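You operate a simulated robot arm through the tools that you are given. There is no shell and no other tool. Be economical: measure what you need, move in short steps, check, and stop when the job is done.

The job below is to be done with a simulated robot arm. You get a single attempt, and the scene is never put back.

TASK
Give the cup that the cup card names three shots of grease and set it in READY.
Fine: the white cup under the spout goes to REDO first; READY is the green pocket, REDO the red; no grease beside a cup.

It is judged by the outcome, as a careful person would: the job done as asked, and still so three seconds after it is handed in. It fails if anything else is knocked over, pushed out of place, dropped, spilled or broken.

THE ROBOT
A 7-joint arm with a two-finger parallel gripper, fixed in place. Base frame: the origin is at the foot of the arm, x ahead of it, y to its left, z up; the work surface is at about z = 0. Readings come in m, rad, newtons and seconds.
With the tool pointing down near the work surface it reaches from about 0.22 to 0.58 m from the base axis. Its first joint turns from -1.152 to 1.152 rad. Payload 2.5 kg.
Tool frame: the origin (TCP) lies between the finger pads and is the grasp point; the fingertips stand 0.023 m ahead of it; z points along the fingers, y is the line along which they close. Largest opening 0.094 m; finger width 0.038, thickness 0.01; the body of the gripper, 0.054 by 0.096 m, starts 0.039 m behind the TCP.
Orientation is told as [roll, pitch, yaw] about the base's x, y, z axes, in that order, counted from this pose: with the fingers straight down and closing along the base's y, the tool's x points along the base's -x, its y along +y and its z along -z.

THE INTERFACE
- The arm moves only by the tool send_rows. Its argument "rows" is a list of rows, each an object (a shift or turn left out is 0, a gripper value left out holds the last) with "translation": the shift along the tool's x, y, z in units of 50 mm (1.0 is 50 mm), a list of three; "delta_rot": the turn, a rotation vector about the tool's x, y, z in units of 4 degrees (1.0 is 4 degrees), a list of three; "gripper": the opening in per cent of the stroke, from 0 (shut) to 100 (fully open). In form: [{"translation": [dx, dy, dz], "delta_rot": [ax, ay, az], "gripper": gripper}, ...]. A call has 1 to 20 rows; each row shifts and turns the commanded pose from where the row before left it, along the tool's axes as they then stand. A call with a number of a shift or a turn outside -1 to 1 is refused whole. A row lasts 0.2 s, in which the tool goes at most 0.05 m and 0.15 rad; a call with a longer step from one row to the next is refused whole, and so is a gripper value outside its range. Where a pose cannot be reached the arm comes as near as it can. A force on the tool above 90 N (or 10 N above the force at the start of the call, whichever is more), or a blocked arm, ends the call early, and 0.2 s more pass. The fingers move at their own pace (about 0.108 m/s each) and stop on an object; they squeeze with about 35 N. The grip force told is the motor's: it shows also when the fingers shut on nothing. Time passes only in rows, and 0.2 s behind the last, so rows that do not move let the fingers close. It gives the time, the measured TCP pose, the force on the tool (base axes), the opening and the grip force at its end, in the units of the frame above (readings bear some noise).
- Cameras (640 x 400 px; columns grow to the right, rows downward): "scene" is fixed at [0.1083, -0.3959, 0.5601]; the picture's right is [0.91, -0.42, 0.00], its down [-0.18, -0.39, -0.90] and it looks along [0.38, 0.82, -0.43] (base axes); focal length 321 px, centre (320, 200). "wrist" rides on the gripper at [-0.039, 0, -0.044] in the tool frame; the picture's right is [0.00, -1.00, 0.00], its down [0.97, 0.00, -0.24] and it looks along [0.24, 0.00, 0.97] (tool axes); focal length 218 px, centre (320, 200). There is no depth. A picture from a camera that has moved, and an enlarged one, comes with that camera's place and axes in the base frame and with its lens.
- camera(camera): a new picture of that camera. It takes no simulated time.
- inspect(camera, box): a new picture of the part [left, top, right, bottom] of that camera's present view, enlarged. It takes no simulated time.
- finish_job(): hands the job in; it is judged then, once.

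Work in short steps. Places have to be worked out from the pictures, the camera data and where the tool is seen: move nearer, look again, correct. Check each grasp and each placing, and mend what went wrong. You have 120 turns and 68 pictures in all, those below and enlarged ones among them. Open the gripper and draw the arm clear of the work before you hand the job in, unless the task says otherwise; then end with one line.

The tools are called after "Request:" as a command line: name --argument value ..., lists and objects as JSON in quotes. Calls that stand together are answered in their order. send_rows: Moves the arm, as the interface text tells. Its arguments: {"type":"object","properties":{"rows":{"type":"array","items":{"type":"object","properties":{"translation":{"type":"array","items":{"type":"number"}},"delta_rot":{"type":"array","items":{"type":"number"}},"gripper":{"type":"number"}}}}},"required":["rows"]} The other tools are called the same way: camera (camera) takes a picture; inspect (camera, box) takes an enlarged picture of a part of a camera's view; finish_job () hands the job in.

At the start:

```text
time: 0.0
tool_pos: [0.3396, 0.1317, 0.3783]
ee_rot: [-0.002, 0.0, -0.001]
wrist_force: [0.7, 0.5, -0.1]
gripper_width: 0.0939
grasp_force: 0.2
```

scene: 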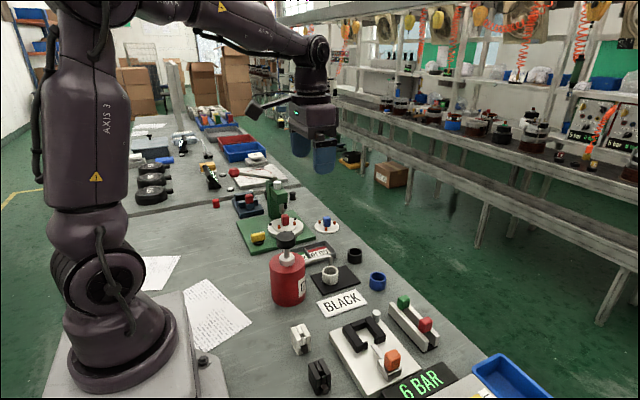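
wrist: 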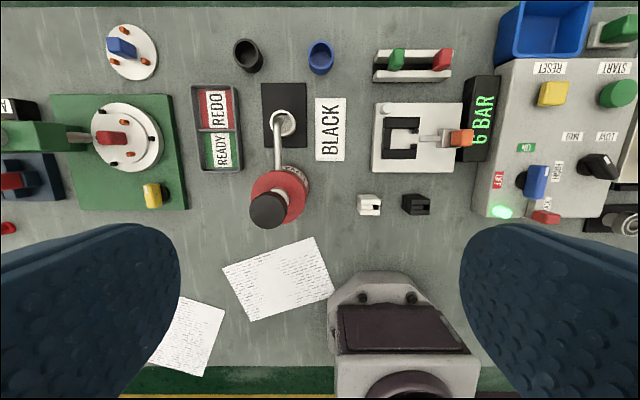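

The card reads BLACK; the white cup stands under the spout of a red pump dispenser. I take enlarged pictures to locate things.

Request:
inspect --camera "wrist" --box '[180, 20, 380, 240]'

Request:
inspect --camera "scene" --box '[240, 200, 420, 330]'

```text
1.82 times, centred on (280, 130) of wrist
camera zoom: at [0.3782, 0.1309, 0.4228], right [0.0, -1.0, 0.0], down [-0.97, 0.0, 0.24], along [-0.24, 0.0, -0.97], focal length 397 px, centre (393, 327)
```

zoom: 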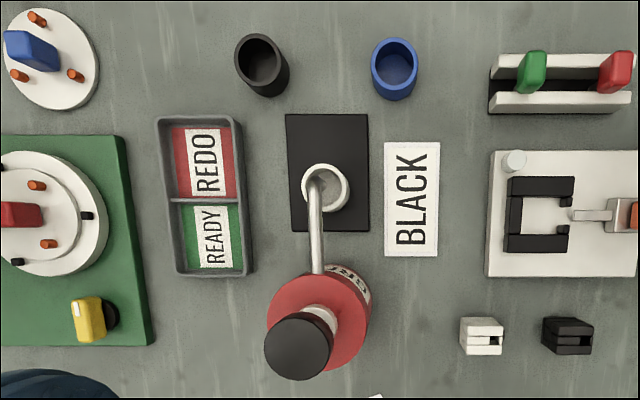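

```text
3.08 times, centred on (330, 265) of scene
camera zoom: at [0.1083, -0.3959, 0.5601], right [0.91, -0.42, 0.0], down [-0.18, -0.39, -0.9], along [0.38, 0.82, -0.43], focal length 986 px, centre (289, 0)
```

zoom: 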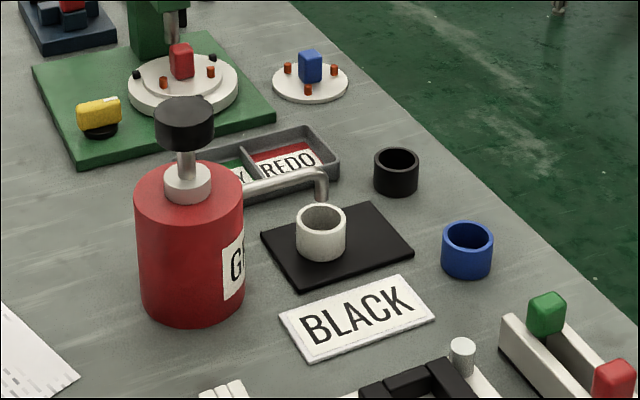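

The estimates from both cameras agree: white cup at about (0.414, 0.194), rim z≈0.045, under a nozzle with its tip at z≈0.06. The black cup is at about (0.517, 0.246) and the pump axis at about (0.30, 0.20). A vertical gripper would hit the spout, so I'll come in tilted from the -y side with the fingers closing along x. First I turn the tool at height.

Request:
send_rows --rows '[{"delta_rot": [0, 0, -1]}, {"delta_rot": [0, 0, -1]}, {"delta_rot": [0, 0, -1]}, {"delta_rot": [0, 0, -1]}, {"delta_rot": [0, 0, -1]}, {"delta_rot": [0, 0, -1]}, {"delta_rot": [0, 0, -1]}, {"delta_rot": [0, 0, -1]}, {"delta_rot": [0, 0, -1]}, {"delta_rot": [0, 0, -1]}, {"delta_rot": [0, 0, -1]}, {"delta_rot": [0, 0, -1]}, {"delta_rot": [0, 0, -1]}, {"delta_rot": [0, 0, -1]}, {"delta_rot": [0, 0, -1]}, {"delta_rot": [0, 0, -1]}, {"delta_rot": [0, 0, -1]}, {"delta_rot": [0, 0, -1]}, {"delta_rot": [0, 0, -1]}, {"delta_rot": [0, 0, -1]}]'

```text
time: 4.2
tool_pos: [0.3399, 0.1309, 0.3792]
ee_rot: [-0.001, -0.002, 1.397]
wrist_force: [-0.9, 0.3, -0.3]
gripper_width: 0.0942
grasp_force: 0.0
```

The yaw is at 1.397 rad as planned. I finish it and then tilt 52°.

Request:
send_rows --rows '[{"delta_rot": [0, 0, -1]}, {"delta_rot": [0, 0, -1]}, {"delta_rot": [0, 0, -0.5]}, {"delta_rot": [0, -1, 0]}, {"delta_rot": [0, -1, 0]}, {"delta_rot": [0, -1, 0]}, {"delta_rot": [0, -1, 0]}, {"delta_rot": [0, -1, 0]}, {"delta_rot": [0, -1, 0]}, {"delta_rot": [0, -1, 0]}, {"delta_rot": [0, -1, 0]}, {"delta_rot": [0, -1, 0]}, {"delta_rot": [0, -1, 0]}, {"delta_rot": [0, -1, 0]}, {"delta_rot": [0, -1, 0]}, {"delta_rot": [0, -1, 0]}]'

```text
time: 7.6
tool_pos: [0.3384, 0.13, 0.3788]
ee_rot: [-0.001, -0.911, 1.569]
wrist_force: [0.5, -0.2, 0.1]
gripper_width: 0.0942
grasp_force: 0.0
```

The orientation is as wanted. I move to a pre-approach point at about (0.414, 0.08, 0.16) and look.

Request:
send_rows --rows '[{"translation": [0.407, -0.151, 0.191]}, {"translation": [0.407, -0.151, 0.191]}, {"translation": [0.407, -0.151, 0.191]}, {"translation": [0.407, -0.151, 0.191]}, {"translation": [0.407, -0.151, 0.191]}, {"translation": [0.407, -0.151, 0.191]}, {"translation": [0.407, -0.151, 0.191]}, {"translation": [0.407, -0.151, 0.191]}, {"translation": [0.407, -0.151, 0.191]}, {"translation": [0.407, -0.151, 0.191]}]'

Request:
camera --camera "wrist"

Request:
camera --camera "scene"

```text
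time: 9.8
tool_pos: [0.4126, 0.0835, 0.1598]
ee_rot: [-0.001, -0.908, 1.57]
wrist_force: [-0.3, -0.7, 0.1]
gripper_width: 0.0941
grasp_force: 0.1
```

```text
63 pictures are left
camera wrist: at [0.414, 0.0728, 0.2174], right [1.0, 0.0, 0.0], down [0.0, -0.79, -0.62], along [0.0, 0.62, -0.79], focal length 218 px, centre (320, 200)
```

wrist: 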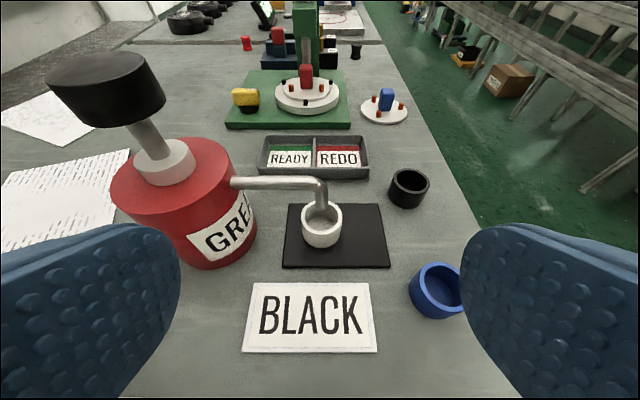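

```text
62 pictures are left
```

scene: 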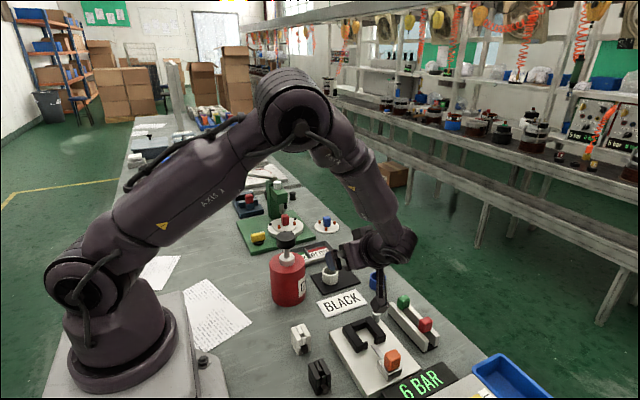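

Very clear view. I check what the wrist is near to on the -y side before lowering.

Request:
inspect --camera "scene" --box '[290, 200, 470, 380]'

```text
2.22 times, centred on (380, 290) of scene
camera zoom: at [0.1083, -0.3959, 0.5601], right [0.91, -0.42, 0.0], down [-0.18, -0.39, -0.9], along [0.38, 0.82, -0.43], focal length 712 px, centre (187, 0)
```

zoom: 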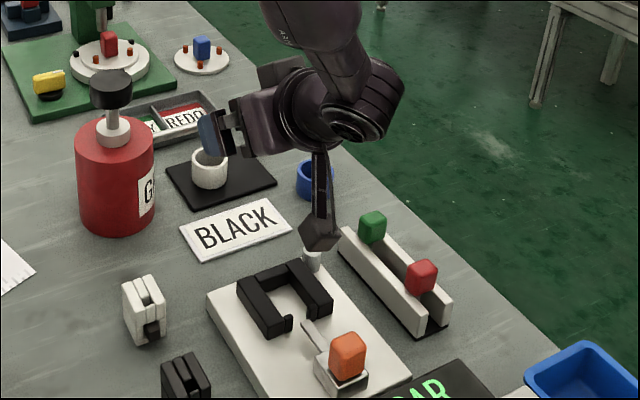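

A bracket sticks out on the tool's +x side and would hit the table at this roll. I raise the tool and roll it 180° about its own axis, so the bracket points up and the approach direction stays the same.

Request:
send_rows --rows '[{"translation": [-0.474, 0, -0.37]}, {"translation": [-0.474, 0, -0.37]}, {"translation": [-0.474, 0, -0.37]}, {"translation": [-0.474, 0, -0.37]}, {"delta_rot": [0, 0, 1]}, {"delta_rot": [0, 0, 1]}, {"delta_rot": [0, 0, 1]}, {"delta_rot": [0, 0, 1]}, {"delta_rot": [0, 0, 1]}, {"delta_rot": [0, 0, 1]}, {"delta_rot": [0, 0, 1]}, {"delta_rot": [0, 0, 1]}, {"delta_rot": [0, 0, 1]}, {"delta_rot": [0, 0, 1]}, {"delta_rot": [0, 0, 1]}, {"delta_rot": [0, 0, 1]}, {"delta_rot": [0, 0, 1]}, {"delta_rot": [0, 0, 1]}, {"delta_rot": [0, 0, 1]}, {"delta_rot": [0, 0, 1]}]'

Request:
send_rows --rows '[{"delta_rot": [0, 0, 1]}, {"delta_rot": [0, 0, 1]}, {"delta_rot": [0, 0, 1]}, {"delta_rot": [0, 0, 1]}, {"delta_rot": [0, 0, 1]}, {"delta_rot": [0, 0, 1]}, {"delta_rot": [0, 0, 1]}, {"delta_rot": [0, 0, 1]}, {"delta_rot": [0, 0, 1]}, {"delta_rot": [0, 0, 1]}, {"delta_rot": [0, 0, 1]}, {"delta_rot": [0, 0, 1]}, {"delta_rot": [0, 0, 1]}, {"delta_rot": [0, 0, 1]}, {"delta_rot": [0, 0, 1]}, {"delta_rot": [0, 0, 1]}, {"delta_rot": [0, 0, 1]}, {"delta_rot": [0, 0, 1]}, {"delta_rot": [0, 0, 1]}, {"delta_rot": [0, 0, 1]}]'

Request:
send_rows --rows '[{"delta_rot": [0, 0, 1]}, {"delta_rot": [0, 0, 1]}, {"delta_rot": [0, 0, 1]}, {"delta_rot": [0, 0, 1]}, {"delta_rot": [0, 0, 1]}, {"delta_rot": [0, -1, 0]}, {"delta_rot": [0, -1, 0]}]'

Request:
camera --camera "scene"

```text
time: 14.0
tool_pos: [0.4132, 0.0821, 0.2805]
ee_rot: [0.857, -0.351, 0.289]
wrist_force: [-0.4, -0.2, -0.1]
gripper_width: 0.0941
grasp_force: 0.0
```

```text
time: 18.2
tool_pos: [0.414, 0.0817, 0.2799]
ee_rot: [0.644, 0.694, -0.704]
wrist_force: [0.2, -0.2, 1.0]
gripper_width: 0.0939
grasp_force: 0.0
```

```text
time: 19.8
tool_pos: [0.4143, 0.0821, 0.28]
ee_rot: [0.292, 0.727, -1.199]
wrist_force: [-0.7, -0.1, 0.1]
gripper_width: 0.0943
grasp_force: 0.1
```

```text
60 pictures are left
```

scene: 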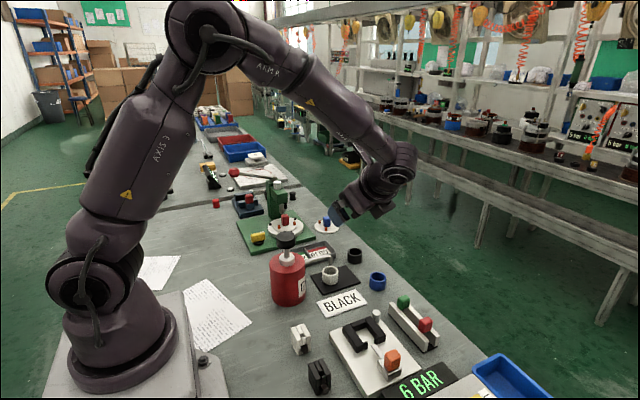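

I'm 4 rows short of the half turn. I undo the skew, complete the turn, and set the tilt to 45°.

Request:
send_rows --rows '[{"delta_rot": [0, 1, 0]}, {"delta_rot": [0, 1, 0]}, {"delta_rot": [0, 0, 1]}, {"delta_rot": [0, 0, 1]}, {"delta_rot": [0, 0, 1]}, {"delta_rot": [0, 0, 1]}, {"delta_rot": [0, -1, 0]}, {"delta_rot": [0, -0.75, 0]}]'

Request:
inspect --camera "scene" --box '[260, 120, 460, 300]'

Request:
camera --camera "wrist"

```text
time: 21.6
tool_pos: [0.4144, 0.0818, 0.2801]
ee_rot: [0.0, 0.784, -1.572]
wrist_force: [0.0, -0.2, 0.5]
gripper_width: 0.094
grasp_force: 0.0
```

```text
2.22 times, centred on (360, 210) of scene
camera zoom: at [0.1083, -0.3959, 0.5601], right [0.91, -0.42, 0.0], down [-0.18, -0.39, -0.9], along [0.38, 0.82, -0.43], focal length 712 px, centre (231, 178)
```

zoom: 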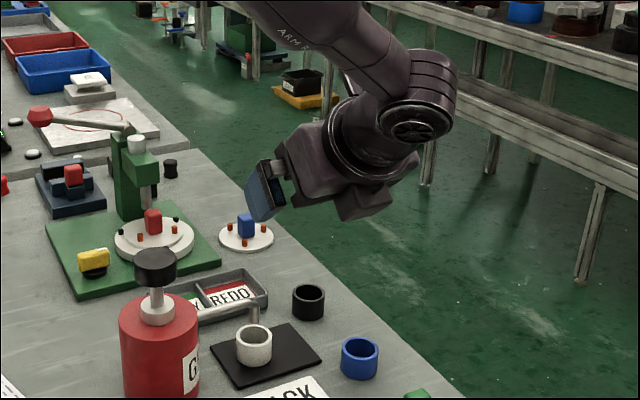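

```text
58 pictures are left
camera wrist: at [0.4143, 0.023, 0.2839], right [-1.0, 0.0, 0.0], down [0.0, 0.52, 0.86], along [0.0, 0.86, -0.52], focal length 218 px, centre (320, 200)
```

wrist: 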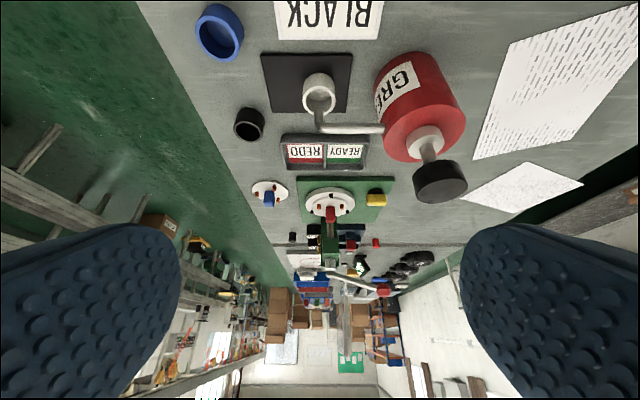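

The camera housing's lowest point is about level with the TCP, so it clears. I move to (0.416, 0.102, 0.12), on the 45° line into the white cup, with the gripper at 70 %.

Request:
send_rows --rows '[{"translation": [-0.33, 0.007, 0.424], "gripper": 70}, {"translation": [-0.33, 0.007, 0.424]}, {"translation": [-0.33, 0.007, 0.424]}, {"translation": [-0.33, 0.007, 0.424]}, {"translation": [-0.33, 0.007, 0.424]}, {"translation": [-0.33, 0.007, 0.424]}]'

Request:
inspect --camera "scene" --box '[260, 160, 460, 320]'

Request:
camera --camera "wrist"

```text
time: 23.0
tool_pos: [0.4147, 0.104, 0.1212]
ee_rot: [0.0, 0.784, -1.57]
wrist_force: [-0.4, 0.2, 0.0]
gripper_width: 0.0659
grasp_force: 0.0
```

```text
2.50 times, centred on (360, 240) of scene
camera zoom: at [0.1083, -0.3959, 0.5601], right [0.91, -0.42, 0.0], down [-0.18, -0.39, -0.9], along [0.38, 0.82, -0.43], focal length 802 px, centre (220, 100)
```

zoom: 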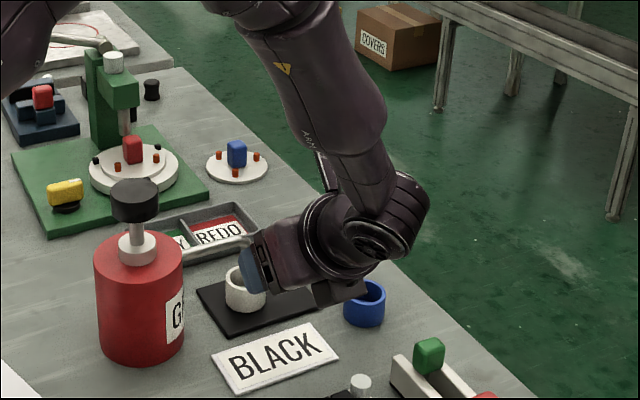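

```text
56 pictures are left
camera wrist: at [0.4159, 0.0445, 0.1244], right [-1.0, 0.0, 0.0], down [0.0, 0.52, 0.86], along [0.0, 0.86, -0.52], focal length 218 px, centre (320, 200)
```

wrist: 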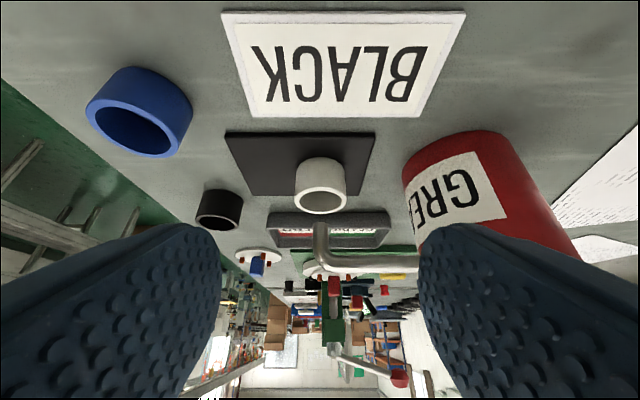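

The cup lies centred between the fingers at about (0.415, 0.194), z 0.004–0.038. I go in along the finger axis, stop short first, and check.

Request:
send_rows --rows '[{"translation": [-0.012, 0.003, 0.3]}, {"translation": [-0.012, 0.003, 0.3]}, {"translation": [-0.012, 0.003, 0.3]}, {"translation": [-0.012, 0.003, 0.3]}, {"translation": [-0.012, 0.003, 0.3]}]'

Request:
inspect --camera "scene" --box '[270, 200, 410, 310]'

Request:
camera --camera "wrist"

```text
time: 24.2
tool_pos: [0.4163, 0.1522, 0.0653]
ee_rot: [0.001, 0.786, -1.571]
wrist_force: [-0.2, -0.5, 0.5]
gripper_width: 0.0657
grasp_force: 0.2
```

```text
3.64 times, centred on (340, 255) of scene
camera zoom: at [0.1083, -0.3959, 0.5601], right [0.91, -0.42, 0.0], down [-0.18, -0.39, -0.9], along [0.38, 0.82, -0.43], focal length 1166 px, centre (247, 0)
```

zoom: 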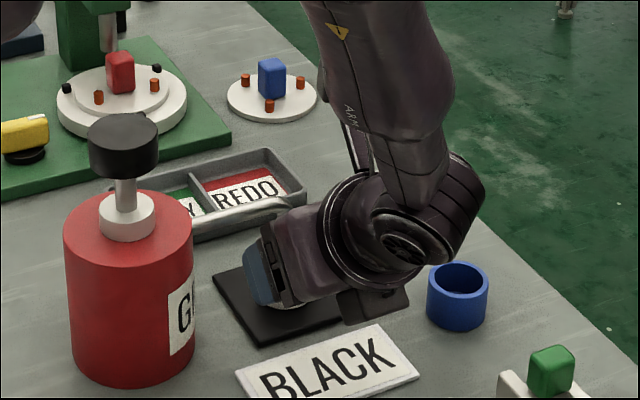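

```text
54 pictures are left
camera wrist: at [0.4171, 0.0935, 0.0689], right [-1.0, 0.0, 0.0], down [0.0, 0.52, 0.86], along [0.0, 0.86, -0.52], focal length 218 px, centre (320, 200)
```

wrist: 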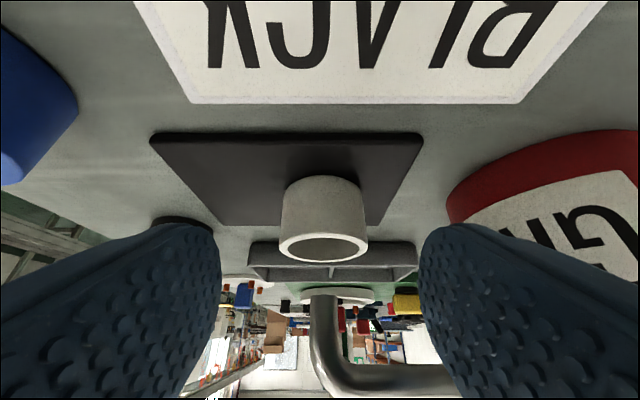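

Well aligned, and the nozzle is clear above. I go the last 4 cm and close gently.

Request:
send_rows --rows '[{"translation": [0.019, -0.005, 0.283]}, {"translation": [0.019, -0.005, 0.283]}, {"translation": [0.019, -0.005, 0.283]}]'

Request:
camera --camera "wrist"

```text
time: 25.0
tool_pos: [0.415, 0.1845, 0.0385]
ee_rot: [0.002, 0.784, -1.571]
wrist_force: [-0.4, -0.7, -1.2]
gripper_width: 0.0659
grasp_force: 0.1
```

```text
53 pictures are left
camera wrist: at [0.4156, 0.1253, 0.0412], right [-1.0, 0.0, 0.0], down [0.0, 0.52, 0.86], along [0.0, 0.86, -0.52], focal length 218 px, centre (320, 200)
```

wrist: 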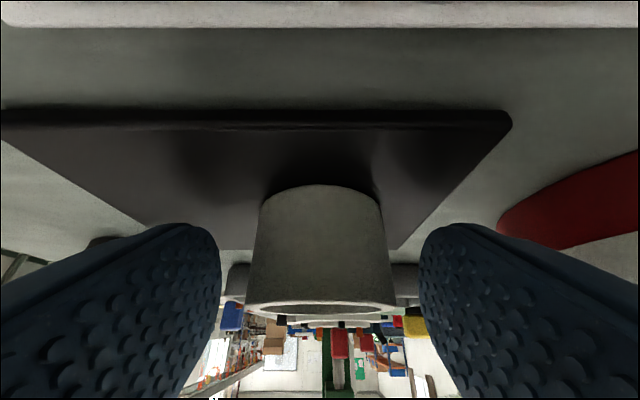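

The cup is centred between the pads; I close.

Request:
send_rows --rows '[{"gripper": 30}, {"gripper": 30}, {"gripper": 30}, {"gripper": 30}]'

Request:
camera --camera "wrist"

```text
time: 26.0
tool_pos: [0.4144, 0.1841, 0.0372]
ee_rot: [0.0, 0.783, -1.571]
wrist_force: [0.4, 0.2, 0.7]
gripper_width: 0.0405
grasp_force: 35.2
```

```text
52 pictures are left
camera wrist: at [0.4154, 0.1252, 0.0412], right [-1.0, 0.0, 0.0], down [0.0, 0.52, 0.86], along [0.0, 0.86, -0.52], focal length 218 px, centre (320, 200)
```

wrist: 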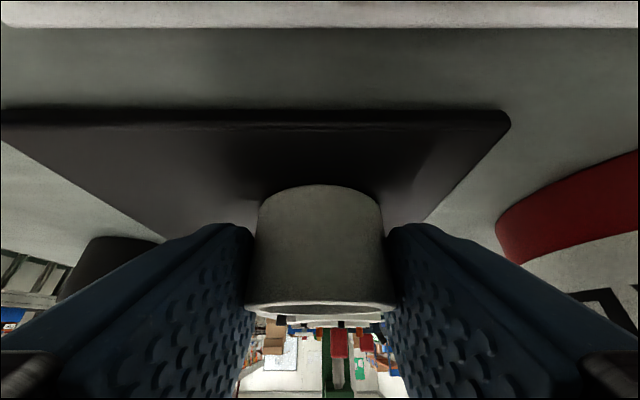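

The cup is gripped (40.5 mm). I lift 6 mm, which stays under the nozzle, pull out 6 cm along -y, then raise.

Request:
send_rows --rows '[{"translation": [0.085, 0, -0.085]}, {"translation": [-0.17, 0, -0.17]}, {"translation": [-0.17, 0, -0.17]}, {"translation": [-0.17, 0, -0.17]}, {"translation": [-0.17, 0, -0.17]}, {"translation": [-0.17, 0, -0.17]}, {"translation": [0.25, 0, -0.25]}, {"translation": [0.25, 0, -0.25]}, {"translation": [0.25, 0, -0.25]}, {"translation": [0.25, 0, -0.25]}, {"translation": [0.25, 0, -0.25]}, {"translation": [0.25, 0, -0.25]}, {"translation": [0.25, 0, -0.25]}]'

Request:
camera --camera "scene"

Request:
camera --camera "wrist"

```text
time: 28.8
tool_pos: [0.4169, 0.1247, 0.1662]
ee_rot: [-0.001, 0.784, -1.57]
wrist_force: [0.5, -0.3, 0.6]
gripper_width: 0.0406
grasp_force: 35.1
```

```text
51 pictures are left
```

scene: 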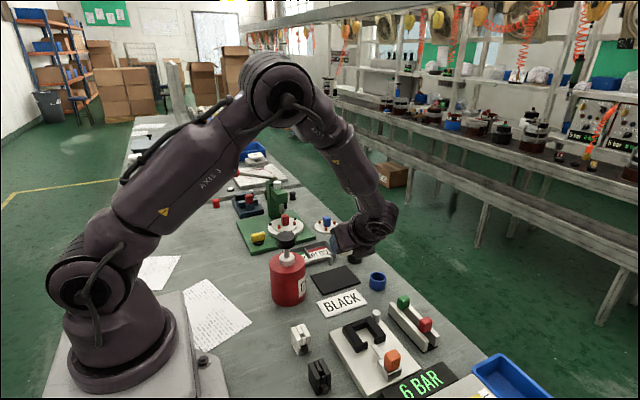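

```text
50 pictures are left
camera wrist: at [0.4175, 0.0648, 0.1701], right [-1.0, 0.0, 0.0], down [0.0, 0.52, 0.86], along [0.0, 0.86, -0.52], focal length 218 px, centre (320, 200)
```

wrist: 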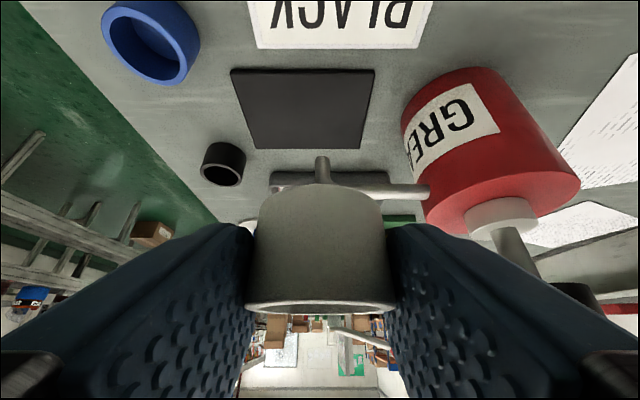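

The cup is out and held upright. I move at height to above REDO (cup centre about (0.442, 0.317)).

Request:
send_rows --rows '[{"translation": [0.286, 0.056, 0.286]}, {"translation": [0.286, 0.056, 0.286]}, {"translation": [0.286, 0.056, 0.286]}, {"translation": [0.286, 0.056, 0.286]}, {"translation": [0.286, 0.056, 0.286]}, {"translation": [0.286, 0.056, 0.286]}, {"translation": [0.286, 0.056, 0.286]}, {"translation": [0.286, 0.056, 0.286]}, {"translation": [0.286, 0.056, 0.286]}]'

Request:
camera --camera "wrist"

Request:
inspect --camera "scene" --box '[240, 180, 400, 290]'

```text
time: 30.8
tool_pos: [0.4407, 0.3066, 0.1666]
ee_rot: [-0.001, 0.785, -1.573]
wrist_force: [0.0, -0.2, 0.2]
gripper_width: 0.0403
grasp_force: 35.3
```

```text
49 pictures are left
camera wrist: at [0.4409, 0.2483, 0.1702], right [-1.0, 0.0, 0.0], down [0.0, 0.52, 0.86], along [0.0, 0.86, -0.52], focal length 218 px, centre (320, 200)
```

wrist: 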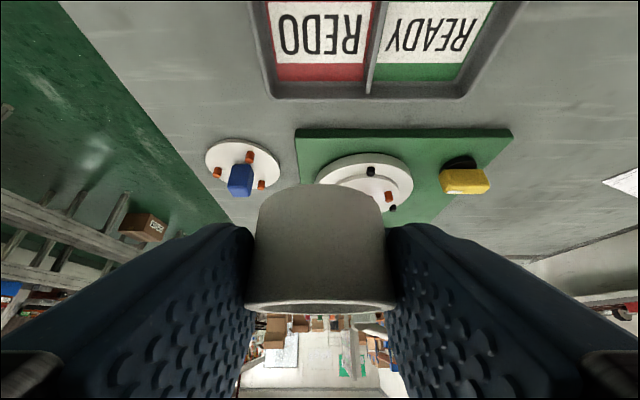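

```text
3.64 times, centred on (320, 235) of scene
camera zoom: at [0.1083, -0.3959, 0.5601], right [0.91, -0.42, 0.0], down [-0.18, -0.39, -0.9], along [0.38, 0.82, -0.43], focal length 1166 px, centre (320, 73)
```

zoom: 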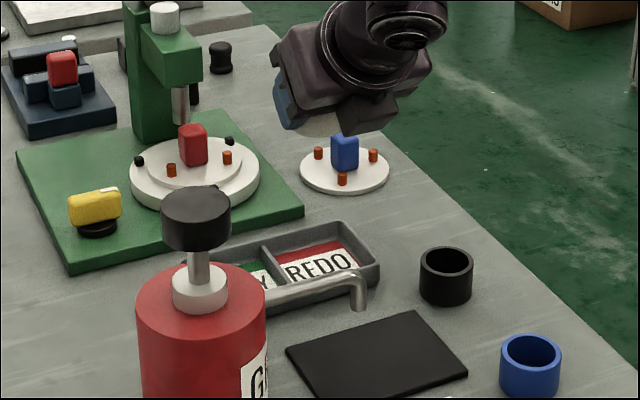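

REDO's floor works out at x 0.406–0.476, y 0.284–0.348, and the cup is centred over it. I lower straight down most of the way and check.

Request:
send_rows --rows '[{"translation": [-0.269, 0, 0.269]}, {"translation": [-0.269, 0, 0.269]}, {"translation": [-0.269, 0, 0.269]}, {"translation": [-0.269, 0, 0.269]}, {"translation": [-0.269, 0, 0.269]}]'

Request:
camera --camera "wrist"

Request:
inspect --camera "scene" --box '[260, 200, 400, 290]'

```text
time: 32.0
tool_pos: [0.4406, 0.3063, 0.0701]
ee_rot: [0.001, 0.785, -1.57]
wrist_force: [0.6, 0.1, -1.3]
gripper_width: 0.0402
grasp_force: 34.5
```

```text
47 pictures are left
camera wrist: at [0.441, 0.2477, 0.0746], right [-1.0, 0.0, 0.0], down [0.0, 0.52, 0.86], along [0.0, 0.86, -0.52], focal length 218 px, centre (320, 200)
```

wrist: 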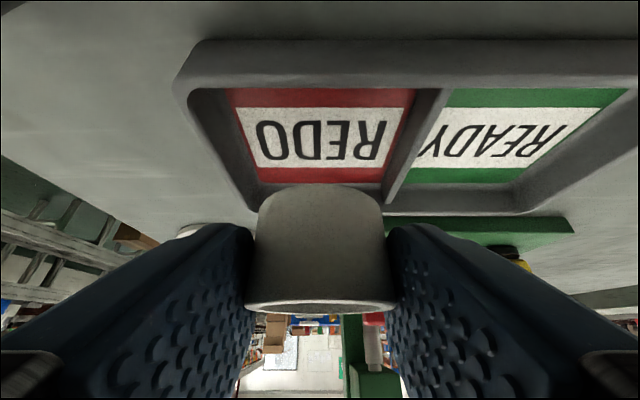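

```text
4.44 times, centred on (330, 245) of scene
camera zoom: at [0.1083, -0.3959, 0.5601], right [0.91, -0.42, 0.0], down [-0.18, -0.39, -0.9], along [0.38, 0.82, -0.43], focal length 1425 px, centre (276, 0)
```

zoom: 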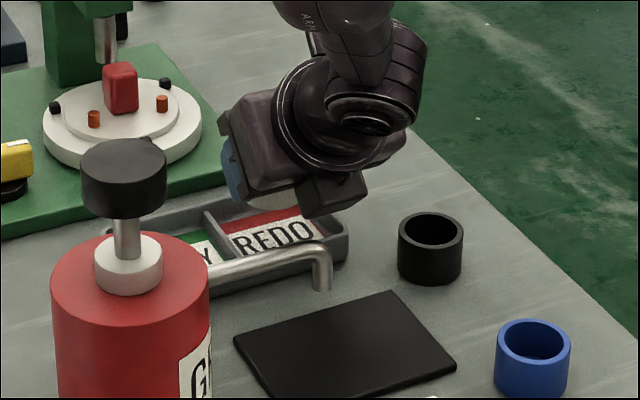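

I check the divider closely, as finger room along x is tight.

Request:
inspect --camera "wrist" --box '[160, 30, 480, 230]'

```text
2.00 times, centred on (320, 130) of wrist
camera zoom: at [0.441, 0.2477, 0.0746], right [-1.0, 0.0, 0.0], down [0.0, 0.52, 0.86], along [0.0, 0.86, -0.52], focal length 436 px, centre (320, 340)
```

zoom: 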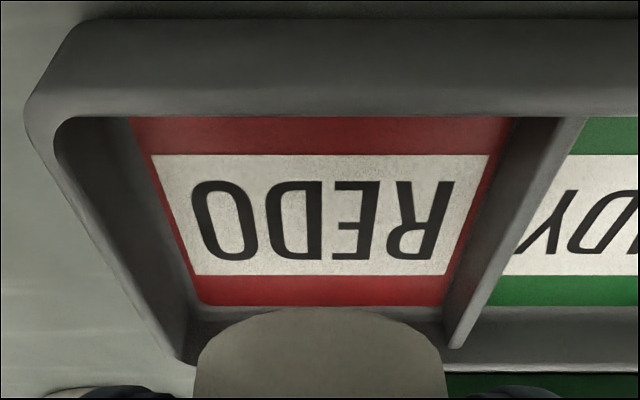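

The pocket is x 0.407–0.4765, y 0.283–0.347, with walls about 18 mm high. I shift 1 mm in +x and lower 31 mm.

Request:
send_rows --rows '[{"translation": [-0.11, 0.012, 0.11]}, {"translation": [-0.11, 0.012, 0.11]}, {"translation": [-0.11, 0, 0.11]}, {"translation": [-0.108, 0, 0.108]}]'

Request:
camera --camera "wrist"

Request:
inspect --camera "scene" --box '[260, 200, 400, 290]'

```text
time: 33.0
tool_pos: [0.4432, 0.3055, 0.0403]
ee_rot: [0.0, 0.785, -1.571]
wrist_force: [0.0, -0.1, 0.0]
gripper_width: 0.0404
grasp_force: 35.1
```

```text
44 pictures are left
camera wrist: at [0.443, 0.2471, 0.0434], right [-1.0, 0.0, 0.0], down [0.0, 0.52, 0.86], along [0.0, 0.86, -0.52], focal length 218 px, centre (320, 200)
```

wrist: 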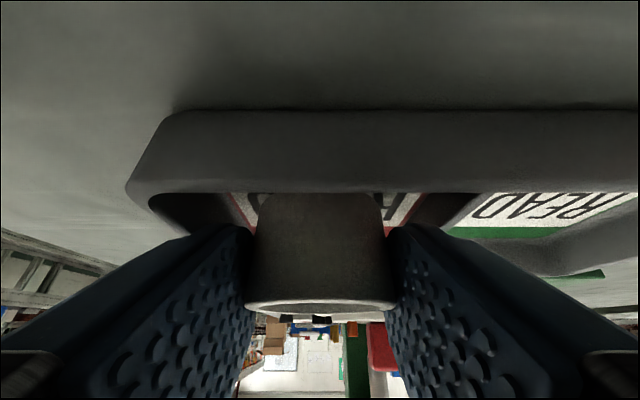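

```text
4.44 times, centred on (330, 245) of scene
camera zoom: at [0.1083, -0.3959, 0.5601], right [0.91, -0.42, 0.0], down [-0.18, -0.39, -0.9], along [0.38, 0.82, -0.43], focal length 1425 px, centre (276, 0)
```

zoom: 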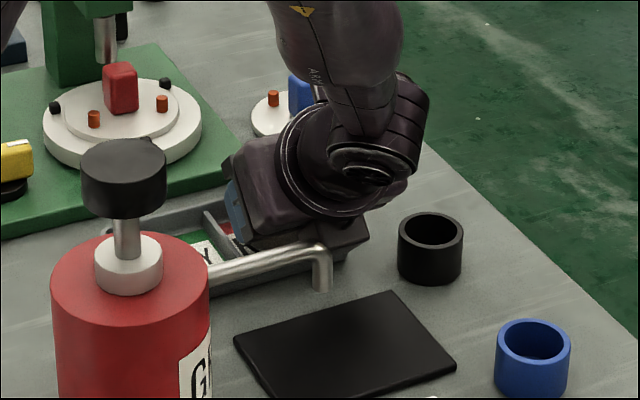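

No contact yet. I lower a few more mm in small steps, watching the force.

Request:
send_rows --rows '[{"translation": [-0.02, -0.015, 0.02]}, {"translation": [-0.02, 0, 0.02]}, {"translation": [-0.02, 0, 0.02]}]'

```text
time: 33.8
tool_pos: [0.441, 0.3065, 0.0374]
ee_rot: [0.003, 0.789, -1.571]
wrist_force: [-0.9, -0.5, 5.6]
gripper_width: 0.0403
grasp_force: 35.3
```

A 5.6 N upward force shows the cup has touched the floor. I open only slightly (to about 46 mm) inside the pocket.

Request:
send_rows --rows '[{"gripper": 45}, {"gripper": 48}, {"gripper": 48}, {"gripper": 48}]'

Request:
camera --camera "wrist"

```text
time: 34.8
tool_pos: [0.4407, 0.3058, 0.0348]
ee_rot: [-0.001, 0.786, -1.574]
wrist_force: [-5.6, -0.2, -3.8]
gripper_width: 0.0427
grasp_force: 0.1
```

```text
42 pictures are left
camera wrist: at [0.4412, 0.2466, 0.0389], right [-1.0, 0.0, 0.0], down [0.0, 0.52, 0.86], along [0.0, 0.86, -0.52], focal length 218 px, centre (320, 200)
```

wrist: 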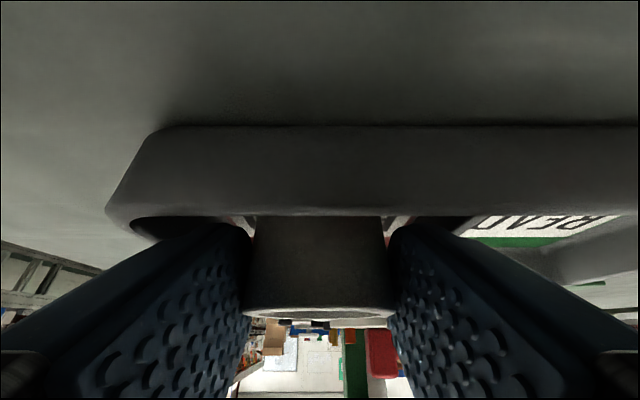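

The opening stopped at 42.7 mm with a -5.6 N x force, so the +x finger is probably touching the pocket's wall. I ease 1 mm in -x and read again.

Request:
send_rows --rows '[{"translation": [0.01, -0.02, -0.01], "gripper": 47}, {"gripper": 47}]'

```text
time: 35.4
tool_pos: [0.438, 0.3055, 0.0377]
ee_rot: [0.0, 0.787, -1.571]
wrist_force: [-3.3, -0.2, -2.7]
gripper_width: 0.0431
grasp_force: 0.1
```

The side force is falling; another 1 mm.

Request:
send_rows --rows '[{"translation": [0.01, -0.022, -0.01], "gripper": 47}, {"gripper": 47}]'

Request:
inspect --camera "wrist" --box '[80, 110, 480, 360]'

```text
time: 36.0
tool_pos: [0.4395, 0.3059, 0.0382]
ee_rot: [0.002, 0.786, -1.571]
wrist_force: [0.0, 0.8, -0.1]
gripper_width: 0.0439
grasp_force: 0.1
```

```text
1.60 times, centred on (280, 235) of wrist
camera zoom: at [0.4403, 0.2465, 0.0411], right [-1.0, 0.0, 0.0], down [0.0, 0.52, 0.86], along [0.0, 0.86, -0.52], focal length 349 px, centre (384, 144)
```

zoom: 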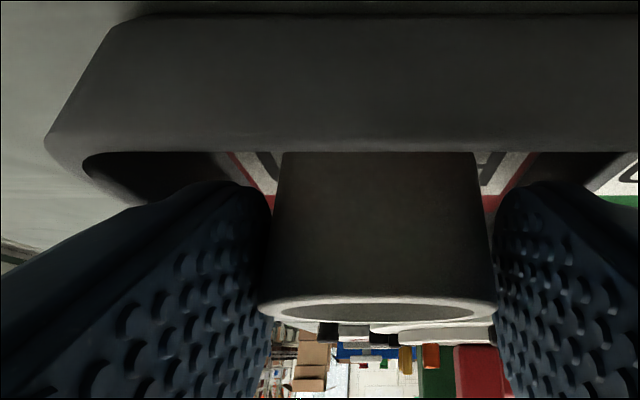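

The force is zero and both fingers are clear of the cup. I retreat along the tool axis.

Request:
send_rows --rows '[{"translation": [0, 0, -0.1]}, {"translation": [0, 0, -0.15]}, {"translation": [0, 0, -0.3]}, {"translation": [0, 0, -0.4]}, {"translation": [0.1, 0, -0.5]}, {"translation": [0.1, 0, -0.5], "gripper": 70}]'

Request:
camera --camera "wrist"

Request:
inspect --camera "scene" --box '[240, 190, 400, 300]'

```text
time: 37.4
tool_pos: [0.4395, 0.2441, 0.1133]
ee_rot: [-0.001, 0.785, -1.57]
wrist_force: [-0.1, 0.2, 0.5]
gripper_width: 0.0655
grasp_force: 0.3
```

```text
40 pictures are left
camera wrist: at [0.4402, 0.1858, 0.1165], right [-1.0, 0.0, 0.0], down [0.0, 0.52, 0.86], along [0.0, 0.86, -0.52], focal length 218 px, centre (320, 200)
```

wrist: 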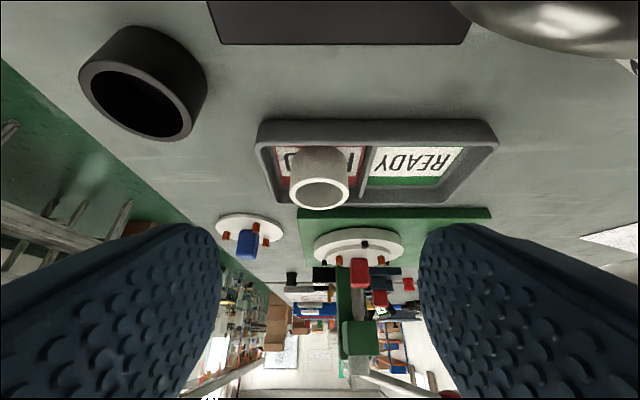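

```text
3.64 times, centred on (320, 245) of scene
camera zoom: at [0.1083, -0.3959, 0.5601], right [0.91, -0.42, 0.0], down [-0.18, -0.39, -0.9], along [0.38, 0.82, -0.43], focal length 1166 px, centre (320, 36)
```

zoom: 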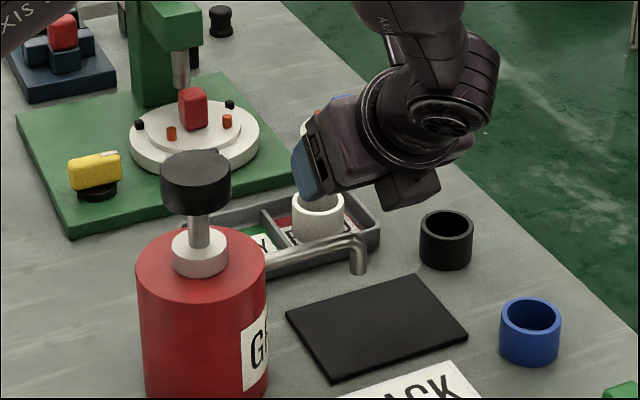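

The white cup stands in REDO. Next is the black cup, refined to about (0.513, 0.241). I raise, then go to the start of the 45° line towards it.

Request:
send_rows --rows '[{"translation": [0.283, 0, -0.283]}, {"translation": [0.283, 0, -0.283]}, {"translation": [0.283, 0, -0.283]}, {"translation": [-0.263, 0.294, -0.263]}, {"translation": [-0.263, 0.294, -0.263]}, {"translation": [-0.263, 0.294, -0.263]}, {"translation": [-0.263, 0.294, -0.263]}, {"translation": [-0.263, 0.294, -0.263]}, {"translation": [-0.263, 0, 0.263]}, {"translation": [-0.263, 0, 0.263]}, {"translation": [-0.263, 0, 0.263]}]'

Request:
camera --camera "wrist"

Request:
inspect --camera "scene" --box '[290, 190, 450, 300]'

```text
time: 39.8
tool_pos: [0.5131, 0.1506, 0.1167]
ee_rot: [0.002, 0.784, -1.569]
wrist_force: [-0.3, -0.5, -0.2]
gripper_width: 0.0659
grasp_force: 0.1
```

```text
38 pictures are left
camera wrist: at [0.5129, 0.091, 0.12], right [-1.0, 0.0, 0.0], down [0.0, 0.52, 0.86], along [0.0, 0.86, -0.52], focal length 218 px, centre (320, 200)
```

wrist: 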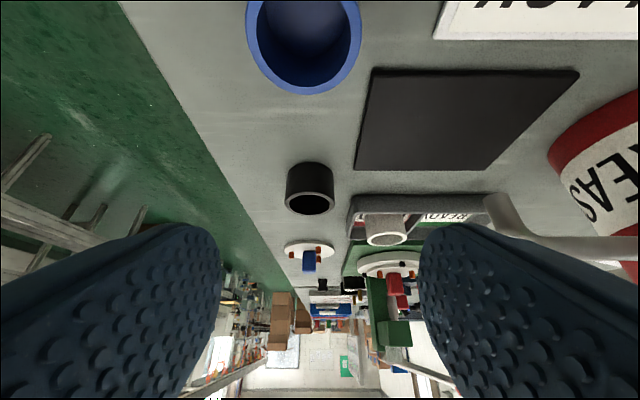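

```text
3.64 times, centred on (370, 245) of scene
camera zoom: at [0.1083, -0.3959, 0.5601], right [0.91, -0.42, 0.0], down [-0.18, -0.39, -0.9], along [0.38, 0.82, -0.43], focal length 1166 px, centre (138, 36)
```

zoom: 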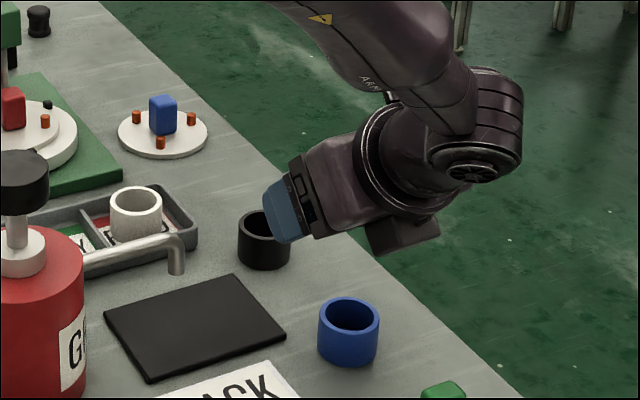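

The black cup is at about (0.520, 0.246). I go in most of the way along the tool axis and check clearance to the blue cup.

Request:
send_rows --rows '[{"translation": [0.01, 0.028, 0.3]}, {"translation": [0.01, 0.028, 0.3]}, {"translation": [0.01, 0.028, 0.3]}, {"translation": [0.01, 0.028, 0.3]}, {"translation": [0.01, 0.028, 0.3]}]'

Request:
camera --camera "wrist"

Request:
inspect --camera "scene" --box '[310, 200, 450, 300]'

```text
time: 41.0
tool_pos: [0.5189, 0.207, 0.0665]
ee_rot: [-0.001, 0.785, -1.572]
wrist_force: [0.8, 0.1, 0.6]
gripper_width: 0.0661
grasp_force: 0.0
```

```text
36 pictures are left
camera wrist: at [0.5198, 0.1472, 0.0689], right [-1.0, 0.0, 0.0], down [0.0, 0.52, 0.86], along [0.0, 0.86, -0.52], focal length 218 px, centre (320, 200)
```

wrist: 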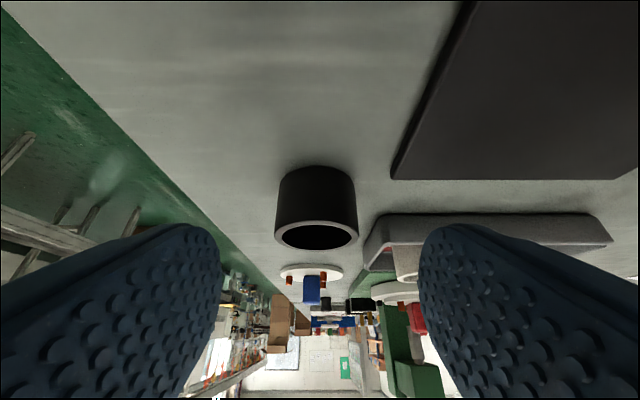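

```text
4.00 times, centred on (380, 250) of scene
camera zoom: at [0.1083, -0.3959, 0.5601], right [0.91, -0.42, 0.0], down [-0.18, -0.39, -0.9], along [0.38, 0.82, -0.43], focal length 1282 px, centre (80, 0)
```

zoom: 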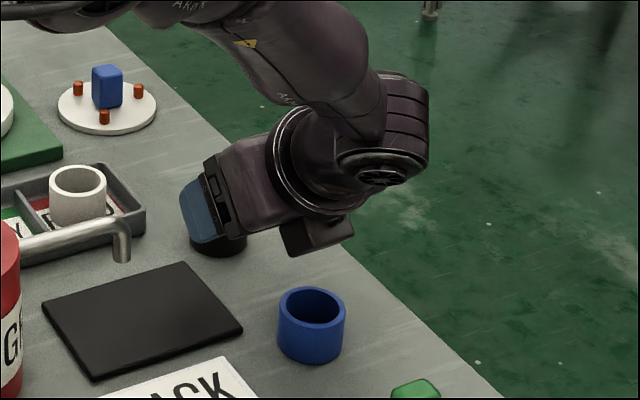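

Plenty of clearance to the blue cup. I go the final 4.4 cm, then close.

Request:
send_rows --rows '[{"translation": [0.007, 0.013, 0.295]}, {"translation": [0.007, 0.013, 0.295]}, {"translation": [0.007, 0.013, 0.295]}, {"gripper": 70}]'

Request:
camera --camera "wrist"

```text
time: 42.0
tool_pos: [0.5207, 0.2388, 0.0344]
ee_rot: [0.001, 0.785, -1.571]
wrist_force: [0.2, -0.1, -0.1]
gripper_width: 0.0657
grasp_force: 0.1
```

```text
34 pictures are left
camera wrist: at [0.5211, 0.1796, 0.0382], right [-1.0, 0.0, 0.0], down [0.0, 0.52, 0.86], along [0.0, 0.86, -0.52], focal length 218 px, centre (320, 200)
```

wrist: 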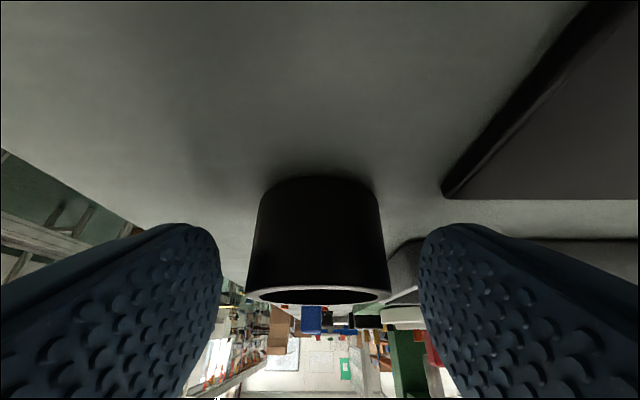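

The cup is centred. I move 2 mm further in and close.

Request:
send_rows --rows '[{"translation": [0.035, 0, 0.035]}, {"gripper": 30}, {"gripper": 30}, {"gripper": 30}, {"gripper": 30}, {"translation": [0.2, 0, -0.2]}, {"translation": [0.2, 0, -0.2]}, {"translation": [0.2, 0, -0.2]}]'

Request:
camera --camera "wrist"

```text
time: 43.8
tool_pos: [0.522, 0.2394, 0.0765]
ee_rot: [0.0, 0.785, -1.571]
wrist_force: [0.9, -0.1, -0.3]
gripper_width: 0.0402
grasp_force: 35.4
```

```text
33 pictures are left
camera wrist: at [0.5226, 0.1804, 0.0808], right [-1.0, 0.0, 0.0], down [0.0, 0.52, 0.86], along [0.0, 0.86, -0.52], focal length 218 px, centre (320, 200)
```

wrist: 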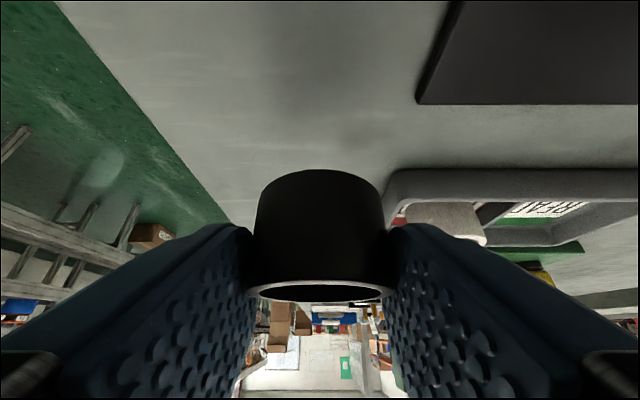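

The black cup is held. I carry it up and round to (0.415, 0.125), then down to just above mat height, in front of the nozzle.

Request:
send_rows --rows '[{"translation": [0.306, 0, -0.306]}, {"translation": [0.306, 0, -0.306]}, {"translation": [0.306, 0, -0.306]}, {"translation": [-0.231, -0.306, -0.231]}, {"translation": [-0.231, -0.306, -0.231]}, {"translation": [-0.231, -0.306, -0.231]}, {"translation": [-0.231, -0.306, -0.231]}, {"translation": [-0.231, -0.306, -0.231]}, {"translation": [-0.231, -0.306, -0.231]}, {"translation": [-0.231, -0.306, -0.231]}, {"translation": [-0.269, 0, 0.269]}, {"translation": [-0.269, 0, 0.269]}, {"translation": [-0.269, 0, 0.269]}, {"translation": [-0.269, 0, 0.269]}, {"translation": [-0.269, 0, 0.269]}]'

Request:
inspect --camera "scene" --box '[270, 200, 410, 310]'

Request:
camera --camera "wrist"

```text
time: 47.0
tool_pos: [0.4146, 0.1265, 0.0469]
ee_rot: [0.002, 0.786, -1.572]
wrist_force: [0.6, 0.7, -0.7]
gripper_width: 0.0404
grasp_force: 34.7
```

```text
3.64 times, centred on (340, 255) of scene
camera zoom: at [0.1083, -0.3959, 0.5601], right [0.91, -0.42, 0.0], down [-0.18, -0.39, -0.9], along [0.38, 0.82, -0.43], focal length 1166 px, centre (247, 0)
```

zoom: 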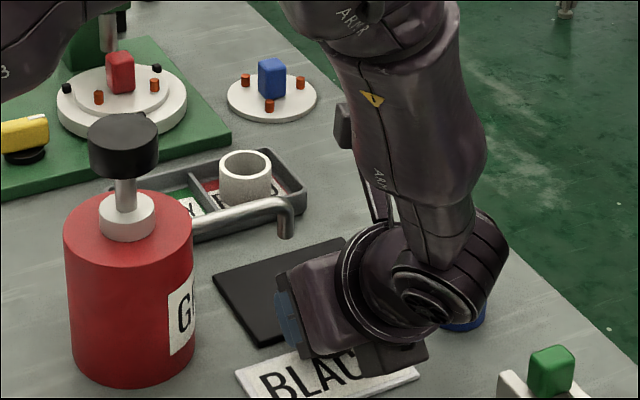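

```text
31 pictures are left
camera wrist: at [0.4152, 0.0669, 0.0506], right [-1.0, 0.0, 0.0], down [0.0, 0.52, 0.86], along [0.0, 0.86, -0.52], focal length 218 px, centre (320, 200)
```

wrist: 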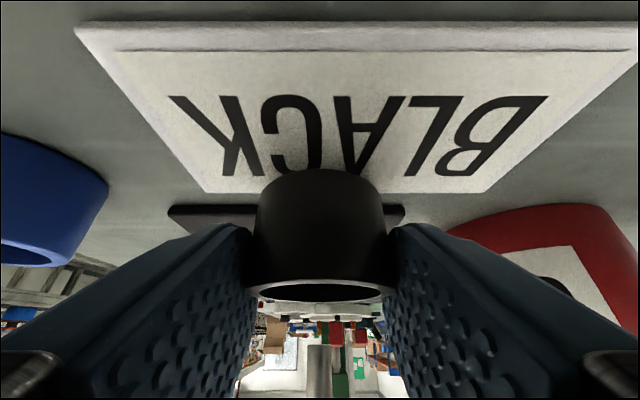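

The nozzle is at about (0.415, 0.192) with its tip at z≈0.056, and the held cup's rim is at about 0.041. I slide in horizontally 58 mm.

Request:
send_rows --rows '[{"translation": [0.165, 0, 0.165]}, {"translation": [0.165, 0, 0.165]}, {"translation": [0.165, 0, 0.165]}, {"translation": [0.165, 0, 0.165]}, {"translation": [0.165, 0, 0.165]}]'

Request:
inspect --camera "scene" --box '[270, 200, 410, 310]'

Request:
inspect --camera "wrist" --box '[200, 180, 440, 400]'

```text
time: 48.2
tool_pos: [0.4153, 0.1847, 0.048]
ee_rot: [0.001, 0.785, -1.571]
wrist_force: [-0.1, 0.3, 0.1]
gripper_width: 0.0404
grasp_force: 35.1
```

```text
3.64 times, centred on (340, 255) of scene
camera zoom: at [0.1083, -0.3959, 0.5601], right [0.91, -0.42, 0.0], down [-0.18, -0.39, -0.9], along [0.38, 0.82, -0.43], focal length 1166 px, centre (247, 0)
```

zoom: 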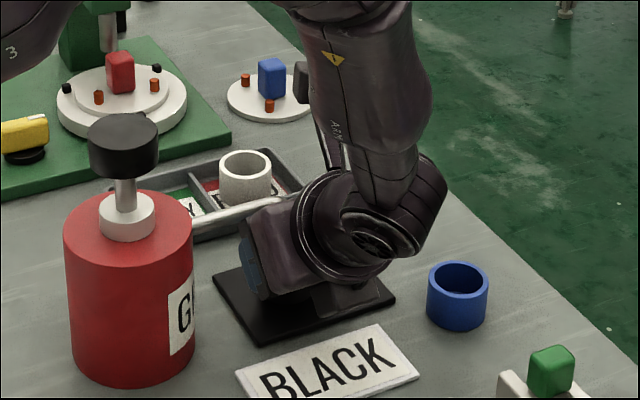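

```text
1.82 times, centred on (320, 290) of wrist
camera zoom: at [0.4162, 0.1255, 0.0509], right [-1.0, 0.0, 0.0], down [0.0, 0.52, 0.86], along [0.0, 0.86, -0.52], focal length 397 px, centre (320, 36)
```

zoom: 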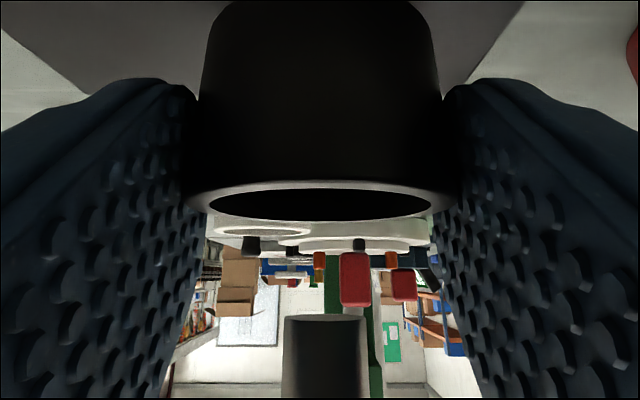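

The nozzle is over the cup's centre within a few mm. I lower in small steps until contact.

Request:
send_rows --rows '[{"translation": [-0.03, 0, 0.03]}, {"translation": [-0.025, 0, 0.025]}]'

Request:
send_rows --rows '[{"translation": [-0.02, 0, 0.02]}, {}]'

```text
time: 48.8
tool_pos: [0.4159, 0.1829, 0.0436]
ee_rot: [0.0, 0.787, -1.571]
wrist_force: [0.1, 0.1, 0.2]
gripper_width: 0.0402
grasp_force: 34.6
```

```text
time: 49.4
tool_pos: [0.4141, 0.1834, 0.0413]
ee_rot: [0.001, 0.785, -1.572]
wrist_force: [0.3, 0.4, -0.1]
gripper_width: 0.0403
grasp_force: 35.2
```

Still no contact; I continue in 1 mm steps.

Request:
send_rows --rows '[{"translation": [-0.015, 0, 0.015]}, {}]'

Request:
send_rows --rows '[{"translation": [-0.015, 0, 0.015]}, {}]'

```text
time: 50.0
tool_pos: [0.4156, 0.1838, 0.0413]
ee_rot: [0.001, 0.788, -1.569]
wrist_force: [-1.3, -0.5, 4.9]
gripper_width: 0.0401
grasp_force: 35.0
```

```text
time: 50.6
tool_pos: [0.416, 0.1854, 0.0412]
ee_rot: [0.001, 0.789, -1.571]
wrist_force: [-2.7, -2.3, 20.2]
gripper_width: 0.0405
grasp_force: 34.3
```

Contact. I relax 1.5 mm of the press, then open.

Request:
send_rows --rows '[{"translation": [0.018, 0, -0.018]}, {"gripper": 60}, {"gripper": 70}, {"gripper": 70}]'

Request:
inspect --camera "wrist" --box '[200, 130, 440, 350]'

```text
time: 51.6
tool_pos: [0.4156, 0.1847, 0.0404]
ee_rot: [0.001, 0.787, -1.571]
wrist_force: [0.3, -0.1, 0.2]
gripper_width: 0.0658
grasp_force: 0.1
```

```text
1.82 times, centred on (320, 240) of wrist
camera zoom: at [0.4157, 0.1253, 0.0442], right [-1.0, 0.0, 0.0], down [0.0, 0.52, 0.86], along [0.0, 0.86, -0.52], focal length 397 px, centre (320, 127)
```

zoom: 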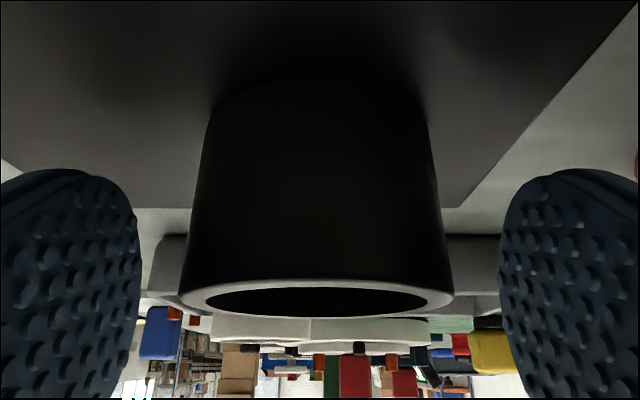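

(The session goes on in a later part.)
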